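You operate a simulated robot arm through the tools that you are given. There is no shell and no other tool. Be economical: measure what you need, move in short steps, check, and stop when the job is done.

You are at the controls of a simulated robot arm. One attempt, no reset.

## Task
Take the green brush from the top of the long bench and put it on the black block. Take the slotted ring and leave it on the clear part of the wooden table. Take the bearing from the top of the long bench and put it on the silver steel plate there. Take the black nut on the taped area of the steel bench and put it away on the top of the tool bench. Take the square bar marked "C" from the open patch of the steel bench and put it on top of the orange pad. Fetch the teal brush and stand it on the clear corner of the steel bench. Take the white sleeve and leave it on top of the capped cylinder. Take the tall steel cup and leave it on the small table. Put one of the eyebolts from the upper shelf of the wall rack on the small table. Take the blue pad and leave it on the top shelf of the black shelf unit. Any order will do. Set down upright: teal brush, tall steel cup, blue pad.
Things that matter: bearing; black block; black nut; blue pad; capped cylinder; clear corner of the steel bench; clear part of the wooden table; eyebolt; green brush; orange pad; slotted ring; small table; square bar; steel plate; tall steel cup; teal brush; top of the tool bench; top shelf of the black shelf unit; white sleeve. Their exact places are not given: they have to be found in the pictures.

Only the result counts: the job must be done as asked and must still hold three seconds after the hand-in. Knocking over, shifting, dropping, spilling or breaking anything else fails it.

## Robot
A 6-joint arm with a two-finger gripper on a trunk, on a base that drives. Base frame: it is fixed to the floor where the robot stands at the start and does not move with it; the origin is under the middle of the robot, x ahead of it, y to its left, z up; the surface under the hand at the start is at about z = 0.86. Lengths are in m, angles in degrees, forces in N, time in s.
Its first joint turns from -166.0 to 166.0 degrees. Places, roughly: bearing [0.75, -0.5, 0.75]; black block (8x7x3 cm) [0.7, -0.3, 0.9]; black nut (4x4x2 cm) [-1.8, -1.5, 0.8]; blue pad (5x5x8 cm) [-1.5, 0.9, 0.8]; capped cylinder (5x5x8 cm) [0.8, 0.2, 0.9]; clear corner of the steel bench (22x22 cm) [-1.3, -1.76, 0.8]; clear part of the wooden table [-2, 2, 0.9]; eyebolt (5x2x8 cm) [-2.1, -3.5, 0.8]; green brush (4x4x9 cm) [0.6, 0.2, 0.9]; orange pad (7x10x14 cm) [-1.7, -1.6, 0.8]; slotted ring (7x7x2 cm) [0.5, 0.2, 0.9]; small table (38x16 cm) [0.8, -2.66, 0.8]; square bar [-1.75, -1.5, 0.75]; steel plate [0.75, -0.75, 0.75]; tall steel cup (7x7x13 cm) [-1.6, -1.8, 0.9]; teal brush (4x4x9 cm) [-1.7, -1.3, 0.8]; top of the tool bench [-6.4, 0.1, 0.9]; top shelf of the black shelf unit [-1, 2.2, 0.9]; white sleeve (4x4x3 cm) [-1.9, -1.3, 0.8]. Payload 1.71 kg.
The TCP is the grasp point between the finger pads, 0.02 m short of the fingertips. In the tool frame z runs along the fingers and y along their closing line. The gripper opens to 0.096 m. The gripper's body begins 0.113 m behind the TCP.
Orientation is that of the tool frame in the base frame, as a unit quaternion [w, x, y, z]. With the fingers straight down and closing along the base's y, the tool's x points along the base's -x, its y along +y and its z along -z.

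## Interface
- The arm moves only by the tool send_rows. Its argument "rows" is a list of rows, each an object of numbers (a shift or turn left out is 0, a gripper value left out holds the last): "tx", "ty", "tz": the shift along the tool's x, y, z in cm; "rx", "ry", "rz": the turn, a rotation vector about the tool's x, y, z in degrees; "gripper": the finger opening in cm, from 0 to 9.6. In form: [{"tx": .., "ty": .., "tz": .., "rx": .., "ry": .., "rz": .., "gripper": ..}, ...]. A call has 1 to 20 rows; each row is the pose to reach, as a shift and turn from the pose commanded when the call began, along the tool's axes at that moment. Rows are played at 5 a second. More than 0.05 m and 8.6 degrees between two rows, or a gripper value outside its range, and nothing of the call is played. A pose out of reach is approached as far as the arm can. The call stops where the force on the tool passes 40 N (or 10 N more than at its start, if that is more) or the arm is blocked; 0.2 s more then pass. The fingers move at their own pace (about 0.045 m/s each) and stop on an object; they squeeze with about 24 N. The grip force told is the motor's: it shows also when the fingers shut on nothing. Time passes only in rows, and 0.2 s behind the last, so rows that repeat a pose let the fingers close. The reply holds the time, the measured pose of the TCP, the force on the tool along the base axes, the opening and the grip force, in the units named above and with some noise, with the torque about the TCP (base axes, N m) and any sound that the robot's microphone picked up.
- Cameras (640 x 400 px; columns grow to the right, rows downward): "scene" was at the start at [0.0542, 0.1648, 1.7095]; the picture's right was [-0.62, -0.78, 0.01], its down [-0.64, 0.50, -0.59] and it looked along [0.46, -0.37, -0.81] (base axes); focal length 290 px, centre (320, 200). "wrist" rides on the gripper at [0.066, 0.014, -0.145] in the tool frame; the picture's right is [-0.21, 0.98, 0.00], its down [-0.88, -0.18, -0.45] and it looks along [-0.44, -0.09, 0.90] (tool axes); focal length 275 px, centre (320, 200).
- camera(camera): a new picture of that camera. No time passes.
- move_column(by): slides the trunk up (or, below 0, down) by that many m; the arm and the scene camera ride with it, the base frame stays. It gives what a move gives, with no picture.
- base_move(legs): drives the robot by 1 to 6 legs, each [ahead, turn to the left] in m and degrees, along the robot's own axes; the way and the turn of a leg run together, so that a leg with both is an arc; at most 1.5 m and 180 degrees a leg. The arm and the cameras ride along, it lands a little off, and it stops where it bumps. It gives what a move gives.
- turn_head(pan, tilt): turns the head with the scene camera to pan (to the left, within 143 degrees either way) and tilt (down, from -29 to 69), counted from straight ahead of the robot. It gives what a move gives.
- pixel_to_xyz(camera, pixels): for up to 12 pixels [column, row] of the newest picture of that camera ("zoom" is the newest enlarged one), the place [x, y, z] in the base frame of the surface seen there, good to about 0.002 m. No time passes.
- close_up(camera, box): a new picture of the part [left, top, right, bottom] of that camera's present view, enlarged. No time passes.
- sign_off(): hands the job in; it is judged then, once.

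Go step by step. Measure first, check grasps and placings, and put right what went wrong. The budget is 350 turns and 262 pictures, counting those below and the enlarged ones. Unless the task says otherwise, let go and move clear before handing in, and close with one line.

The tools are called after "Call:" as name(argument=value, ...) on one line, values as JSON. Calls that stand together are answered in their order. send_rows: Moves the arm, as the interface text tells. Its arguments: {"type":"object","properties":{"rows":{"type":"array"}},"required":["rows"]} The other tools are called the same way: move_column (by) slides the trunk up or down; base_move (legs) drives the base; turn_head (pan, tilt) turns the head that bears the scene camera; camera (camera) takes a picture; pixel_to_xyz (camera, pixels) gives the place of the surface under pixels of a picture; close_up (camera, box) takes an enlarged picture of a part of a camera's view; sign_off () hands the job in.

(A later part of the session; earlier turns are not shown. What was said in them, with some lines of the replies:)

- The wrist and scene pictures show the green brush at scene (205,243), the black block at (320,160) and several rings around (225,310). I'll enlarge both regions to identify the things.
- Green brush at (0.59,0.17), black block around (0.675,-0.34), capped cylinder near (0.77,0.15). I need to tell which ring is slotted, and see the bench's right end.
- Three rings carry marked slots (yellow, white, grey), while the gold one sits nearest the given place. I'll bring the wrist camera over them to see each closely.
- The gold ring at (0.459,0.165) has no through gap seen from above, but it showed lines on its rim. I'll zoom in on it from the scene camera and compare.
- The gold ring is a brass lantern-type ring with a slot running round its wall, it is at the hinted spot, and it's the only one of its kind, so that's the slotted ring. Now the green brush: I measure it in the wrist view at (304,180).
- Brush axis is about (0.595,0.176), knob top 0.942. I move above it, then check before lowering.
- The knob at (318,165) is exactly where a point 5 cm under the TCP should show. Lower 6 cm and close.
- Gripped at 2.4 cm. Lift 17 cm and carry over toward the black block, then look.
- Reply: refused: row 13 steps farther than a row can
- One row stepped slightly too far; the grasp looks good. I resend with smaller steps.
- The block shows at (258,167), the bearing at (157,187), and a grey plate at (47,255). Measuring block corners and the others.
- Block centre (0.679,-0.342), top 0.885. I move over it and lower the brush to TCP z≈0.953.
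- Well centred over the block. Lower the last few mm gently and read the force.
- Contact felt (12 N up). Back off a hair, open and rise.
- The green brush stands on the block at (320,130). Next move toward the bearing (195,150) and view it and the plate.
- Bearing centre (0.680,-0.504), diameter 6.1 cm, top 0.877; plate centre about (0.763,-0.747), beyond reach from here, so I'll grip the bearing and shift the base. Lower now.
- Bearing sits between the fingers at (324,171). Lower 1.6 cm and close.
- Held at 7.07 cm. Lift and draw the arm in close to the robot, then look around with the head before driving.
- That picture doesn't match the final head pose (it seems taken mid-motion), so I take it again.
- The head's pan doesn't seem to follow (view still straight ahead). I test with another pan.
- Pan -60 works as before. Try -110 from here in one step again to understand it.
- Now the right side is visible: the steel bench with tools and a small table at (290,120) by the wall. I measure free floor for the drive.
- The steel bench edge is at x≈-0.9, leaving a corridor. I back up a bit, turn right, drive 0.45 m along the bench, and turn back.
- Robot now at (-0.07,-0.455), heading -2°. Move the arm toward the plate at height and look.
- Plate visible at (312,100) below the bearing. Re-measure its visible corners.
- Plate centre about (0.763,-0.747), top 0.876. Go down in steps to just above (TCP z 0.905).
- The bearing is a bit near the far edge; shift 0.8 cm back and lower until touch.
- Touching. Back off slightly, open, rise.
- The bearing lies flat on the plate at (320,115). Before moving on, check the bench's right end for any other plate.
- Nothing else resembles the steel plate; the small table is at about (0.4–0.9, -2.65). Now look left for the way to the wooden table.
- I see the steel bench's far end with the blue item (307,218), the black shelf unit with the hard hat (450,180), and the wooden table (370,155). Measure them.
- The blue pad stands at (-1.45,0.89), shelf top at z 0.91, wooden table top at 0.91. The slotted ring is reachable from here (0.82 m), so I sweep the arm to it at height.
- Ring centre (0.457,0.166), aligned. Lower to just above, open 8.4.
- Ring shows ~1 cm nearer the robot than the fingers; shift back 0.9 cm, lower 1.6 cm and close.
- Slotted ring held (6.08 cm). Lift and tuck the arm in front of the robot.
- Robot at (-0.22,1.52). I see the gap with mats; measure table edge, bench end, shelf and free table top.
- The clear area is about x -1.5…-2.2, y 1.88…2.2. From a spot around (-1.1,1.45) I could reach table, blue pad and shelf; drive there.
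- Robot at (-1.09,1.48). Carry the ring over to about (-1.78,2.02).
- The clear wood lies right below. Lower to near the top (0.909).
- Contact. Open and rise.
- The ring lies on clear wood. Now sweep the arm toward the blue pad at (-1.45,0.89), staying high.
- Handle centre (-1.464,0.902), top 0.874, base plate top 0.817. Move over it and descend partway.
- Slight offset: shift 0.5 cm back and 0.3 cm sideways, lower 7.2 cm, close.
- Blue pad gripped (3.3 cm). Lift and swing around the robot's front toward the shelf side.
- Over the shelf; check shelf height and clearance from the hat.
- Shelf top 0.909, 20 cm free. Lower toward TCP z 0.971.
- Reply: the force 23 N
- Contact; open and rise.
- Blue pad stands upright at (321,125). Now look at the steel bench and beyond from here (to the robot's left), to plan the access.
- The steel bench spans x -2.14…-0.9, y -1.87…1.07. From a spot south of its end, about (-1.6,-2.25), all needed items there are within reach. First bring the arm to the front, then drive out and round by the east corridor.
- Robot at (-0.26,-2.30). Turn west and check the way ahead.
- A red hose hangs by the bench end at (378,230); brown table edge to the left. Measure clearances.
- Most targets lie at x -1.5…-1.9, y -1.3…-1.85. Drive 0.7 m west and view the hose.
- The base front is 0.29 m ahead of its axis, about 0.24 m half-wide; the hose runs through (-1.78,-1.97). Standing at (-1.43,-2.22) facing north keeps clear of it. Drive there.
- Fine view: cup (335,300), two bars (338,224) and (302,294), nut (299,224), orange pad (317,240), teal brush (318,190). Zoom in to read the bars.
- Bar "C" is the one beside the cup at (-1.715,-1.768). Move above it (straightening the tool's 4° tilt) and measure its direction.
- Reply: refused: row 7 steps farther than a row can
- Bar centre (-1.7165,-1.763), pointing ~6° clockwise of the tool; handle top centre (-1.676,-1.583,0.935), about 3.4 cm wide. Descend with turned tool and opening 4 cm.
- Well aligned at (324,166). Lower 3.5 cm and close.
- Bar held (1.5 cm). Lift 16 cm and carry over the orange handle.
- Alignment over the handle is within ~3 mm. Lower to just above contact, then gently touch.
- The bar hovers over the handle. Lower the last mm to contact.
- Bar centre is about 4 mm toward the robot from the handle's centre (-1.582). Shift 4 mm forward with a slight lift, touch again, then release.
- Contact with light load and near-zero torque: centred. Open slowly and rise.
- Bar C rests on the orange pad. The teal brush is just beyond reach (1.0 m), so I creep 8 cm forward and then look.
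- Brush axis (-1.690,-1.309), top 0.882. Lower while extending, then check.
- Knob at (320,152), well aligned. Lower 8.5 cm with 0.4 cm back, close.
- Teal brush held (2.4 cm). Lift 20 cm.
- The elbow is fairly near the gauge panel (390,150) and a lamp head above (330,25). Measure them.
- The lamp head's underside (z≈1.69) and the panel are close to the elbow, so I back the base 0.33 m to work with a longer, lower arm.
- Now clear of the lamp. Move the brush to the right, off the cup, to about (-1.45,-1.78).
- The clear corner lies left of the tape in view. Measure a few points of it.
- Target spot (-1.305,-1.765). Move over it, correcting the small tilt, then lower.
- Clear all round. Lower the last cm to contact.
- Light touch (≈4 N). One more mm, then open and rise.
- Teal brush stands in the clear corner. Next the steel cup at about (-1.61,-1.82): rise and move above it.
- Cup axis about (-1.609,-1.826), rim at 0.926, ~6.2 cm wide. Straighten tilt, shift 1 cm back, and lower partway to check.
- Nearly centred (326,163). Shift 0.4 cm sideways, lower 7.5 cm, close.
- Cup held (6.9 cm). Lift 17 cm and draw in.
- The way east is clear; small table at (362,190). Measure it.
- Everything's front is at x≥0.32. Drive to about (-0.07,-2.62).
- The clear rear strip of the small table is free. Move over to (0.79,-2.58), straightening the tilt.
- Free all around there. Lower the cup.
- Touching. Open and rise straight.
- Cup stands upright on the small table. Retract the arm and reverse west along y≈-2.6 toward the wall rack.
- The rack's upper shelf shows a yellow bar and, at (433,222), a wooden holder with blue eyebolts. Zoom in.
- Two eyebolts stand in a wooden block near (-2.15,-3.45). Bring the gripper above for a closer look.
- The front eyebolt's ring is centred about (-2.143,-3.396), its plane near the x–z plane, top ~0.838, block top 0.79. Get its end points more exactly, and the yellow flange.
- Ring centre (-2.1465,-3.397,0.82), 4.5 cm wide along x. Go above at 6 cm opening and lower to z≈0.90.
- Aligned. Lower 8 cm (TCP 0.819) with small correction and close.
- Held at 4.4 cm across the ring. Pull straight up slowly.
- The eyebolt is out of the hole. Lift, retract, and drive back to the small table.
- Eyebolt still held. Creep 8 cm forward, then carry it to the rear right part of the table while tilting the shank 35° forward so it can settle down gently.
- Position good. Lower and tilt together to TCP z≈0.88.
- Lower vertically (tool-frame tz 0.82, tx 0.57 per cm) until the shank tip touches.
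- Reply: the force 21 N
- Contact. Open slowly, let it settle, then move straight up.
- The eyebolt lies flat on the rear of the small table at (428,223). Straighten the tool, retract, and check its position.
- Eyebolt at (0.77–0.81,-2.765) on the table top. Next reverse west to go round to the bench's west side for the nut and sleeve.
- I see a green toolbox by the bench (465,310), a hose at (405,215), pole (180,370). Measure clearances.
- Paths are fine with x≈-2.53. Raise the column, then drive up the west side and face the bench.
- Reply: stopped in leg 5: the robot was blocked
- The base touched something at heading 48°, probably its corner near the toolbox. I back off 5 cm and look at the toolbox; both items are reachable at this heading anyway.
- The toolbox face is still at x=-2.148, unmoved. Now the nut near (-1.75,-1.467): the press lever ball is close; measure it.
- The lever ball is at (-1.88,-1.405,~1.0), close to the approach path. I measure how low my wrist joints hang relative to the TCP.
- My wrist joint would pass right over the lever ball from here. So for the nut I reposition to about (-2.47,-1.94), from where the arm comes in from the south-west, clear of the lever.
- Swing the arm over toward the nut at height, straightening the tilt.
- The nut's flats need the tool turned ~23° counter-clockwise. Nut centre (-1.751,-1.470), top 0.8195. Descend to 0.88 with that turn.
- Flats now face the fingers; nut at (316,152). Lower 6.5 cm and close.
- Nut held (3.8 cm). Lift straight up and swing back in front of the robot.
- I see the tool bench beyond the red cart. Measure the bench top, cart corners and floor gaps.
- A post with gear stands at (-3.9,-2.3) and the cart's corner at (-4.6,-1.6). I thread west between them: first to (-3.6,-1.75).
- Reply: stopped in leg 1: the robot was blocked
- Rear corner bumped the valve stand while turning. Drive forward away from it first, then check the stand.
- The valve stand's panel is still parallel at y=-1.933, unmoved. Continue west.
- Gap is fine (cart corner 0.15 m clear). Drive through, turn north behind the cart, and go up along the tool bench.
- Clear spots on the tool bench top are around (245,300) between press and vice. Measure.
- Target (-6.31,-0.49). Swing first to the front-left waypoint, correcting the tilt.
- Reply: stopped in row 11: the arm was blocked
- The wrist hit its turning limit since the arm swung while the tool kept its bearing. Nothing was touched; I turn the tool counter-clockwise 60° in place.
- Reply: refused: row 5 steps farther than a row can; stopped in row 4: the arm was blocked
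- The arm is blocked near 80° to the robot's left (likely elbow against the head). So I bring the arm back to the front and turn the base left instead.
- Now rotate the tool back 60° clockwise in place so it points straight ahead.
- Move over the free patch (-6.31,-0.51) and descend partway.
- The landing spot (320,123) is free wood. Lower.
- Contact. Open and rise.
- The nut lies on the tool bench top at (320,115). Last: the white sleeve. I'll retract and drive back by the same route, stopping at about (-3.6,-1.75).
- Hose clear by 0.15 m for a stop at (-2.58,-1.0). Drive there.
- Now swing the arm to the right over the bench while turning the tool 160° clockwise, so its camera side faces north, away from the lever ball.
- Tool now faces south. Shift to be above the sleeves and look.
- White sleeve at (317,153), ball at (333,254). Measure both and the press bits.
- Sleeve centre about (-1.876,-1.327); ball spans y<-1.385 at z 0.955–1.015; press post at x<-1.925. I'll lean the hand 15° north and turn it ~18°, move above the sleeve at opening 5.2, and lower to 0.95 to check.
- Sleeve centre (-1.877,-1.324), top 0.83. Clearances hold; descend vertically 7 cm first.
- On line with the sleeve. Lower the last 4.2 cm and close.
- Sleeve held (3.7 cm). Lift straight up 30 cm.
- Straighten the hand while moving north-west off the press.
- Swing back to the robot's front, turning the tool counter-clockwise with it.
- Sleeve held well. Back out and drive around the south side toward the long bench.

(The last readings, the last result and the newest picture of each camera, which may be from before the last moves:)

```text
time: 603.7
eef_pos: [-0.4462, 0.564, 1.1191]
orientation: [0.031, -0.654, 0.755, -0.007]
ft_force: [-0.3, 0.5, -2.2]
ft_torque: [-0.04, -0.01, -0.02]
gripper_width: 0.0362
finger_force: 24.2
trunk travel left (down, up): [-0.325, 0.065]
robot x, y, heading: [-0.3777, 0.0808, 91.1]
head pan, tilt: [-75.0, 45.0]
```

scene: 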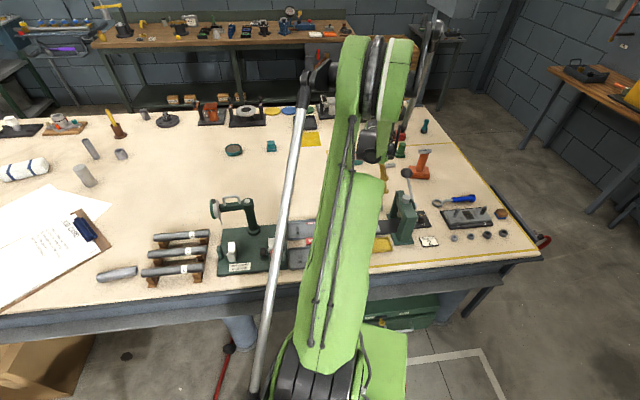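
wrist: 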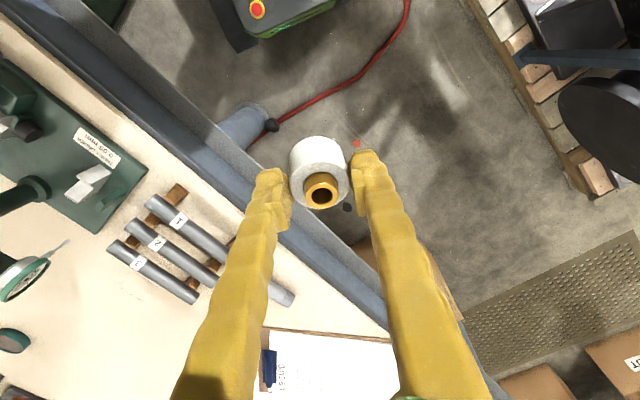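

Call:
base_move(legs=[[0, -90], [0.35, 0]])

Call:
turn_head(pan=0, tilt=45)

Call:
camera(camera="scene")

Call:
camera(camera="wrist")

```text
time: 612.6
eef_pos: [0.4429, 0.1237, 1.1248]
orientation: [0.023, 0.092, 0.995, -0.028]
ft_force: [-0.7, 0.1, -1.6]
ft_torque: [-0.01, -0.01, -0.01]
gripper_width: 0.0364
finger_force: 23.7
trunk travel left (down, up): [-0.325, 0.065]
robot x, y, heading: [-0.0261, 0.0773, -1.2]
head pan, tilt: [-75.0, 45.0]
```

```text
time: 614.1
eef_pos: [0.4251, 0.1261, 1.13]
orientation: [0.031, 0.093, 0.995, -0.026]
ft_force: [-1.1, 0.5, -2.3]
ft_torque: [-0.01, -0.15, 0.02]
gripper_width: 0.0363
finger_force: 23.6
trunk travel left (down, up): [-0.325, 0.065]
robot x, y, heading: [-0.0235, 0.0733, -1.5]
head pan, tilt: [0.0, 45.0]
```

```text
112 pictures are left
```

scene: 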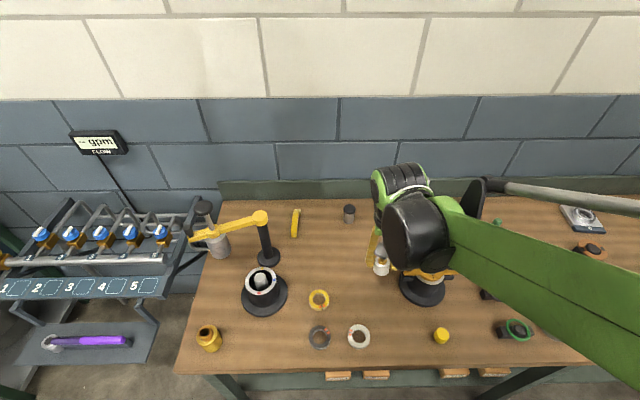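

```text
111 pictures are left
```

wrist: 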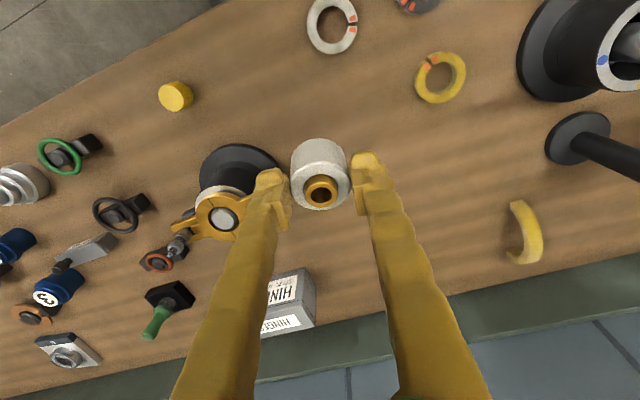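

The sleeve is still held, and the brush and bearing remain in place. Measure the capped cylinder at (349,212).

Call:
close_up(camera="scene", box=[325, 190, 375, 235])

Call:
pixel_to_xyz(camera="scene", pixels=[[349, 208], [344, 208], [354, 208], [349, 205], [349, 211], [349, 220]])

```text
8.89 times, centred on (350, 212) of scene
```

zoom: 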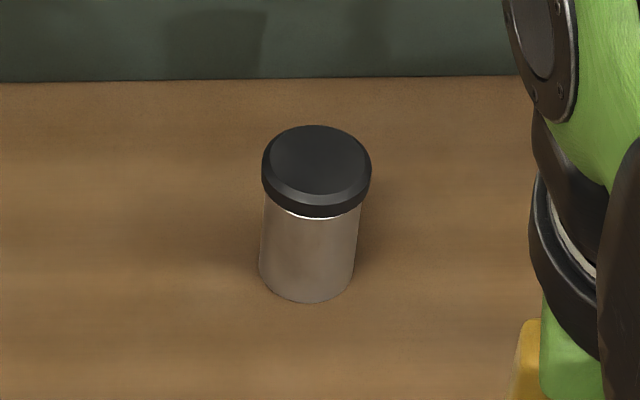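

```text
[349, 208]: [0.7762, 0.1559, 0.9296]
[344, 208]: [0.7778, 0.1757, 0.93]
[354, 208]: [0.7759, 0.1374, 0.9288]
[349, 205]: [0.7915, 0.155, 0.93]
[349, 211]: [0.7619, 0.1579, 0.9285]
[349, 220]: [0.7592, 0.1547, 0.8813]
```

Cap top centre (0.779,0.154,0.930). I carry the sleeve there, restoring the tool lean it was gripped with (so its base is level).

Call:
send_rows(rows=[{"tx": -4.28, "ty": 1.17, "tz": 0.23, "ry": -3, "rx": -1.5}, {"tx": -8.56, "ty": 2.34, "tz": 0.46, "ry": -6, "rx": -3}, {"tx": -12.84, "ty": 3.5, "tz": 0.7, "ry": -9, "rx": -5}, {"tx": -17.1, "ty": 4.7, "tz": 0.9, "ry": -10.4, "rx": -6}, {"tx": -21.4, "ty": 5.85, "tz": 1.15, "ry": -10.4, "rx": -6}, {"tx": -25.7, "ty": 7, "tz": 1.4, "ry": -10.4, "rx": -6}, {"tx": -30, "ty": 8.2, "tz": 1.6, "ry": -10.4, "rx": -6}, {"tx": -34.2, "ty": 9.36, "tz": 1.85, "ry": -10.4, "rx": -6}, {"tx": -33.9, "ty": 9.6, "tz": 6, "ry": -10.4, "rx": -6}])

Call:
camera(camera="wrist")

Call:
camera(camera="scene")

```text
time: 616.1
eef_pos: [0.7844, 0.153, 1.0849]
orientation: [0.124, 0.089, 0.988, 0.017]
ft_force: [-1.1, -0.1, -2.8]
ft_torque: [-0.07, 0.04, 0.02]
gripper_width: 0.0362
finger_force: 24.0
trunk travel left (down, up): [-0.325, 0.065]
robot x, y, heading: [-0.0301, 0.0764, -1.3]
head pan, tilt: [0.0, 45.0]
```

```text
109 pictures are left
```

wrist: 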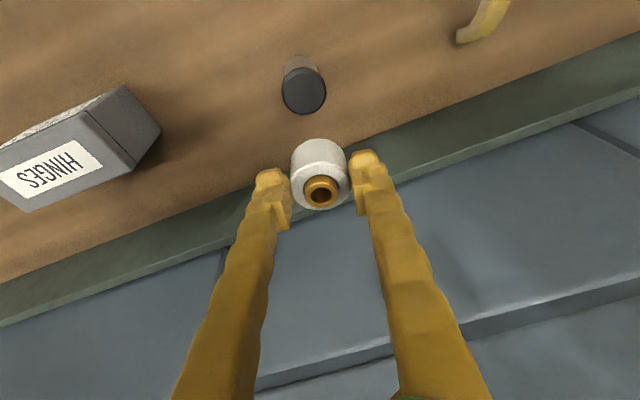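

```text
108 pictures are left
```

scene: 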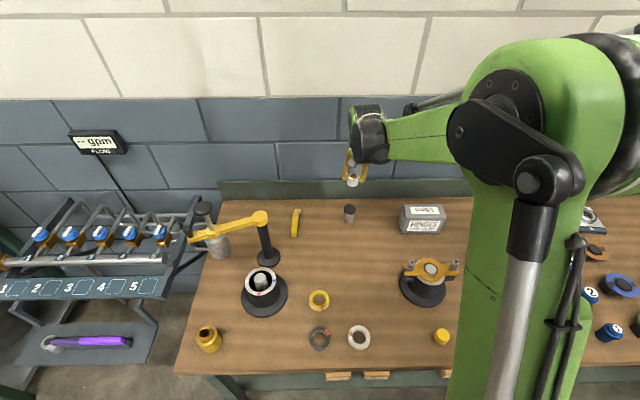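

The lean is restored exactly. Re-measure the cap's top in the wrist view at (304,90).

Call:
close_up(camera="wrist", box=[270, 45, 340, 125])

Call:
pixel_to_xyz(camera="wrist", pixels=[[304, 92], [286, 91], [323, 91], [304, 74], [304, 110], [304, 80], [304, 105]])

```text
5.00 times, centred on (305, 85) of wrist
```

zoom: 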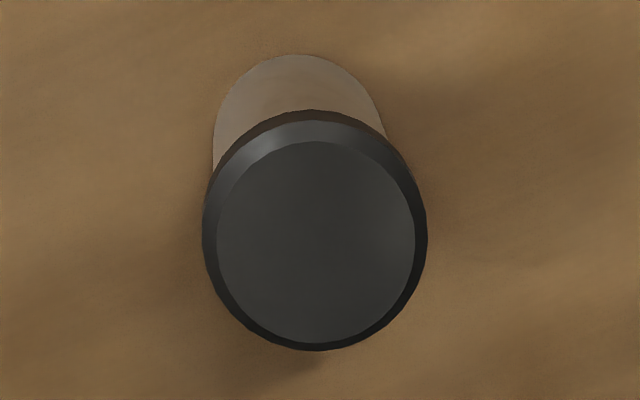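

```text
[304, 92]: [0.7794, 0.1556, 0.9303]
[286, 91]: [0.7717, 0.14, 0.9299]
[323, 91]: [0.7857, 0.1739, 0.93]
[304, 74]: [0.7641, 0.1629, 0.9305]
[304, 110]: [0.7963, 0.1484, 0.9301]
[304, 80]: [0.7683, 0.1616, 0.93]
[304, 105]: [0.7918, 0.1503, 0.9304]
```

Cap centre (0.780,0.155). Descend to ~1 cm above and check.

Call:
send_rows(rows=[{"tx": 1, "ty": 0, "tz": 2.5}, {"tx": 1.8, "ty": -0.2, "tz": 5.5}, {"tx": 2.65, "ty": -0.4, "tz": 8.6}])

Call:
camera(camera="wrist")

Call:
close_up(camera="scene", box=[320, 160, 390, 235])

```text
time: 616.9
eef_pos: [0.7753, 0.1545, 0.9979]
orientation: [0.124, 0.088, 0.988, 0.018]
ft_force: [-0.2, 0.0, -1.4]
ft_torque: [-0.01, 0.02, 0.02]
gripper_width: 0.0363
finger_force: 23.8
trunk travel left (down, up): [-0.325, 0.065]
robot x, y, heading: [-0.0304, 0.075, -1.2]
head pan, tilt: [0.0, 45.0]
```

```text
106 pictures are left
```

wrist: 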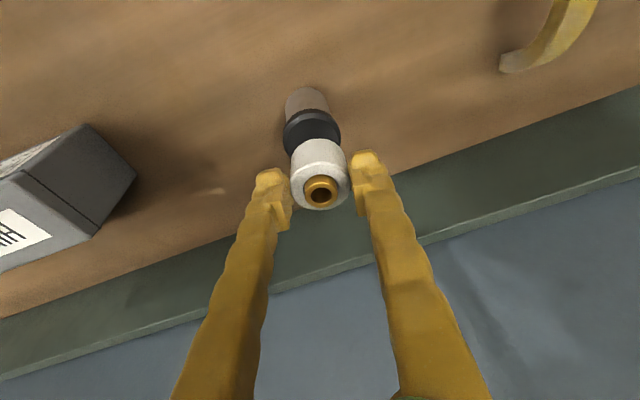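

```text
5.33 times, centred on (355, 198) of scene
```

zoom: 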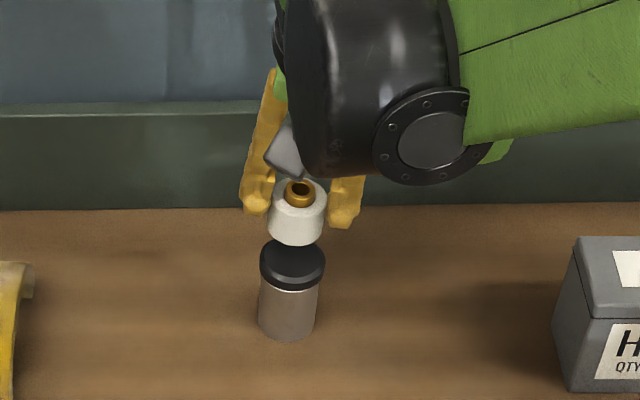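

Call:
close_up(camera="wrist", box=[270, 80, 360, 220])

Call:
pixel_to_xyz(camera="wrist", pixels=[[287, 132], [337, 132], [311, 120], [296, 125], [330, 122], [318, 142]])

```text
2.86 times, centred on (315, 150) of wrist
```

zoom: 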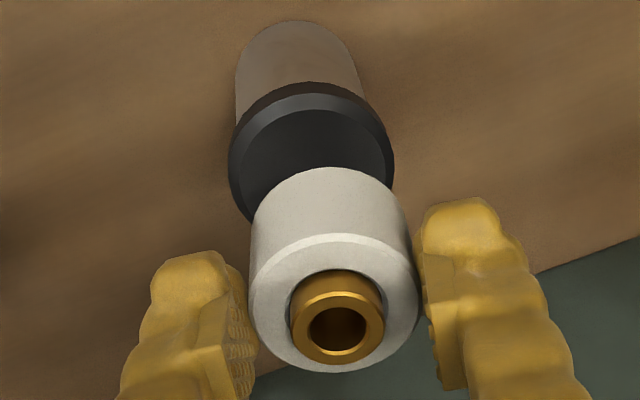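

```text
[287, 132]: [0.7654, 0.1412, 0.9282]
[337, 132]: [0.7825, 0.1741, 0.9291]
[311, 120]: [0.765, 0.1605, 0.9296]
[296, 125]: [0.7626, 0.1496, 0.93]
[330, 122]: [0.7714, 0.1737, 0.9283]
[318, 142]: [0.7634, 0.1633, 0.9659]
```

The sleeve is about 4 mm short of centre; correct and lower to just above the cap.

Call:
send_rows(rows=[{"tx": -0.38, "ty": 0.05, "tz": 0.1}, {"tx": -0.1, "ty": -0.05, "tz": 1.1}, {"tx": 0.12, "ty": -0.1, "tz": 2.0}, {"tx": 0.24, "ty": -0.12, "tz": 2.5}])

Call:
send_rows(rows=[{"tx": 0.05, "tz": 0.2}, {"tx": 0.1, "tz": 0.4}])

Call:
close_up(camera="scene", box=[325, 180, 375, 230])

```text
time: 617.9
eef_pos: [0.7795, 0.1542, 0.974]
orientation: [0.125, 0.089, 0.988, 0.018]
ft_force: [-0.5, 0.6, -3.1]
ft_torque: [0.0, 0.04, 0.02]
gripper_width: 0.0364
finger_force: 23.9
trunk travel left (down, up): [-0.325, 0.065]
robot x, y, heading: [-0.0265, 0.0766, -1.3]
head pan, tilt: [0.0, 45.0]
```

```text
time: 618.5
eef_pos: [0.7786, 0.1553, 0.9692]
orientation: [0.126, 0.088, 0.988, 0.017]
ft_force: [0.1, -0.5, -0.4]
ft_torque: [-0.03, 0.01, 0.0]
gripper_width: 0.0365
finger_force: 24.2
trunk travel left (down, up): [-0.325, 0.065]
robot x, y, heading: [-0.0223, 0.0711, -1.2]
head pan, tilt: [0.0, 45.0]
```

```text
8.00 times, centred on (350, 205) of scene
```

zoom: 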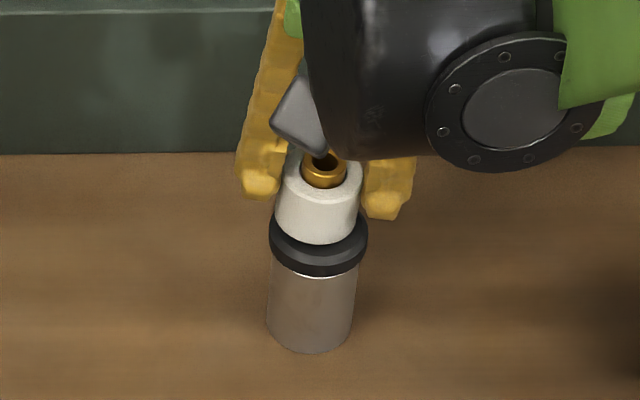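

Well centred on the cap. Creep to contact.

Call:
send_rows(rows=[{"tx": 0.03, "tz": 0.1}, {"tx": 0.05, "tz": 0.2}])

```text
time: 619.1
eef_pos: [0.7798, 0.1561, 0.9699]
orientation: [0.125, 0.089, 0.988, 0.017]
ft_force: [2.2, 0.5, 10.8]
ft_torque: [-0.19, -0.12, 0.05]
gripper_width: 0.0362
finger_force: 23.8
trunk travel left (down, up): [-0.325, 0.065]
robot x, y, heading: [-0.0276, 0.0726, -1.5]
head pan, tilt: [0.0, 45.0]
```

Contact. Open slowly and withdraw straight up.

Call:
send_rows(rows=[{"gripper": 4.0}, {"gripper": 4.5}, {"gripper": 5.4}, {"gripper": 5.4}, {"tx": -0.5, "ty": 0.1, "tz": -2}, {"tx": -1.2, "ty": 0.3, "tz": -5}, {"tx": -2.2, "ty": 0.5, "tz": -9}, {"tx": -3.3, "ty": 0.75, "tz": -13.4}, {"tx": -4, "ty": 0.9, "tz": -16}])

Call:
camera(camera="wrist")

Call:
close_up(camera="scene", box=[325, 180, 375, 230])

```text
time: 621.1
eef_pos: [0.7784, 0.1553, 1.134]
orientation: [0.125, 0.089, 0.988, 0.017]
ft_force: [-0.7, -0.6, 0.2]
ft_torque: [0.01, -0.01, 0.01]
gripper_width: 0.054
finger_force: 0.1
trunk travel left (down, up): [-0.325, 0.065]
robot x, y, heading: [-0.0271, 0.0745, -1.4]
head pan, tilt: [0.0, 45.0]
```

```text
102 pictures are left
```

wrist: 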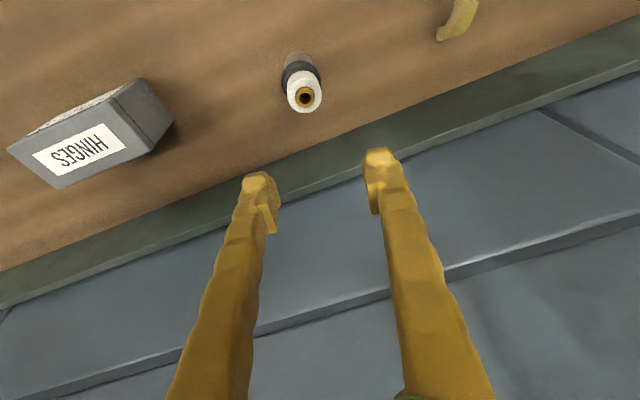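

```text
8.00 times, centred on (350, 205) of scene
```

zoom: 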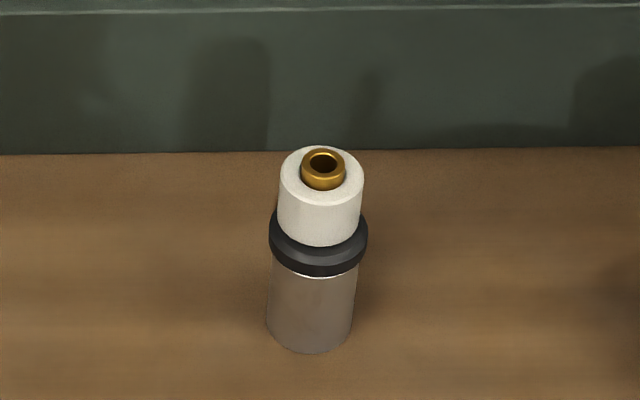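

The sleeve sits squarely on the capped cylinder, the hand is clear, and every other placing was confirmed in pictures. Handing in.

Call:
sign_off()

```text
The job is handed in.
```

I did all ten moves and handed the job in. The last pictures show each item where you asked, with the teal brush, steel cup and blue pad standing upright. For the slotted ring I took the brass ring with a slot running round its wall, because three other rings had a marked gap. My base touched the green toolbox and the valve stand while turning, but measurements afterwards showed neither had moved.
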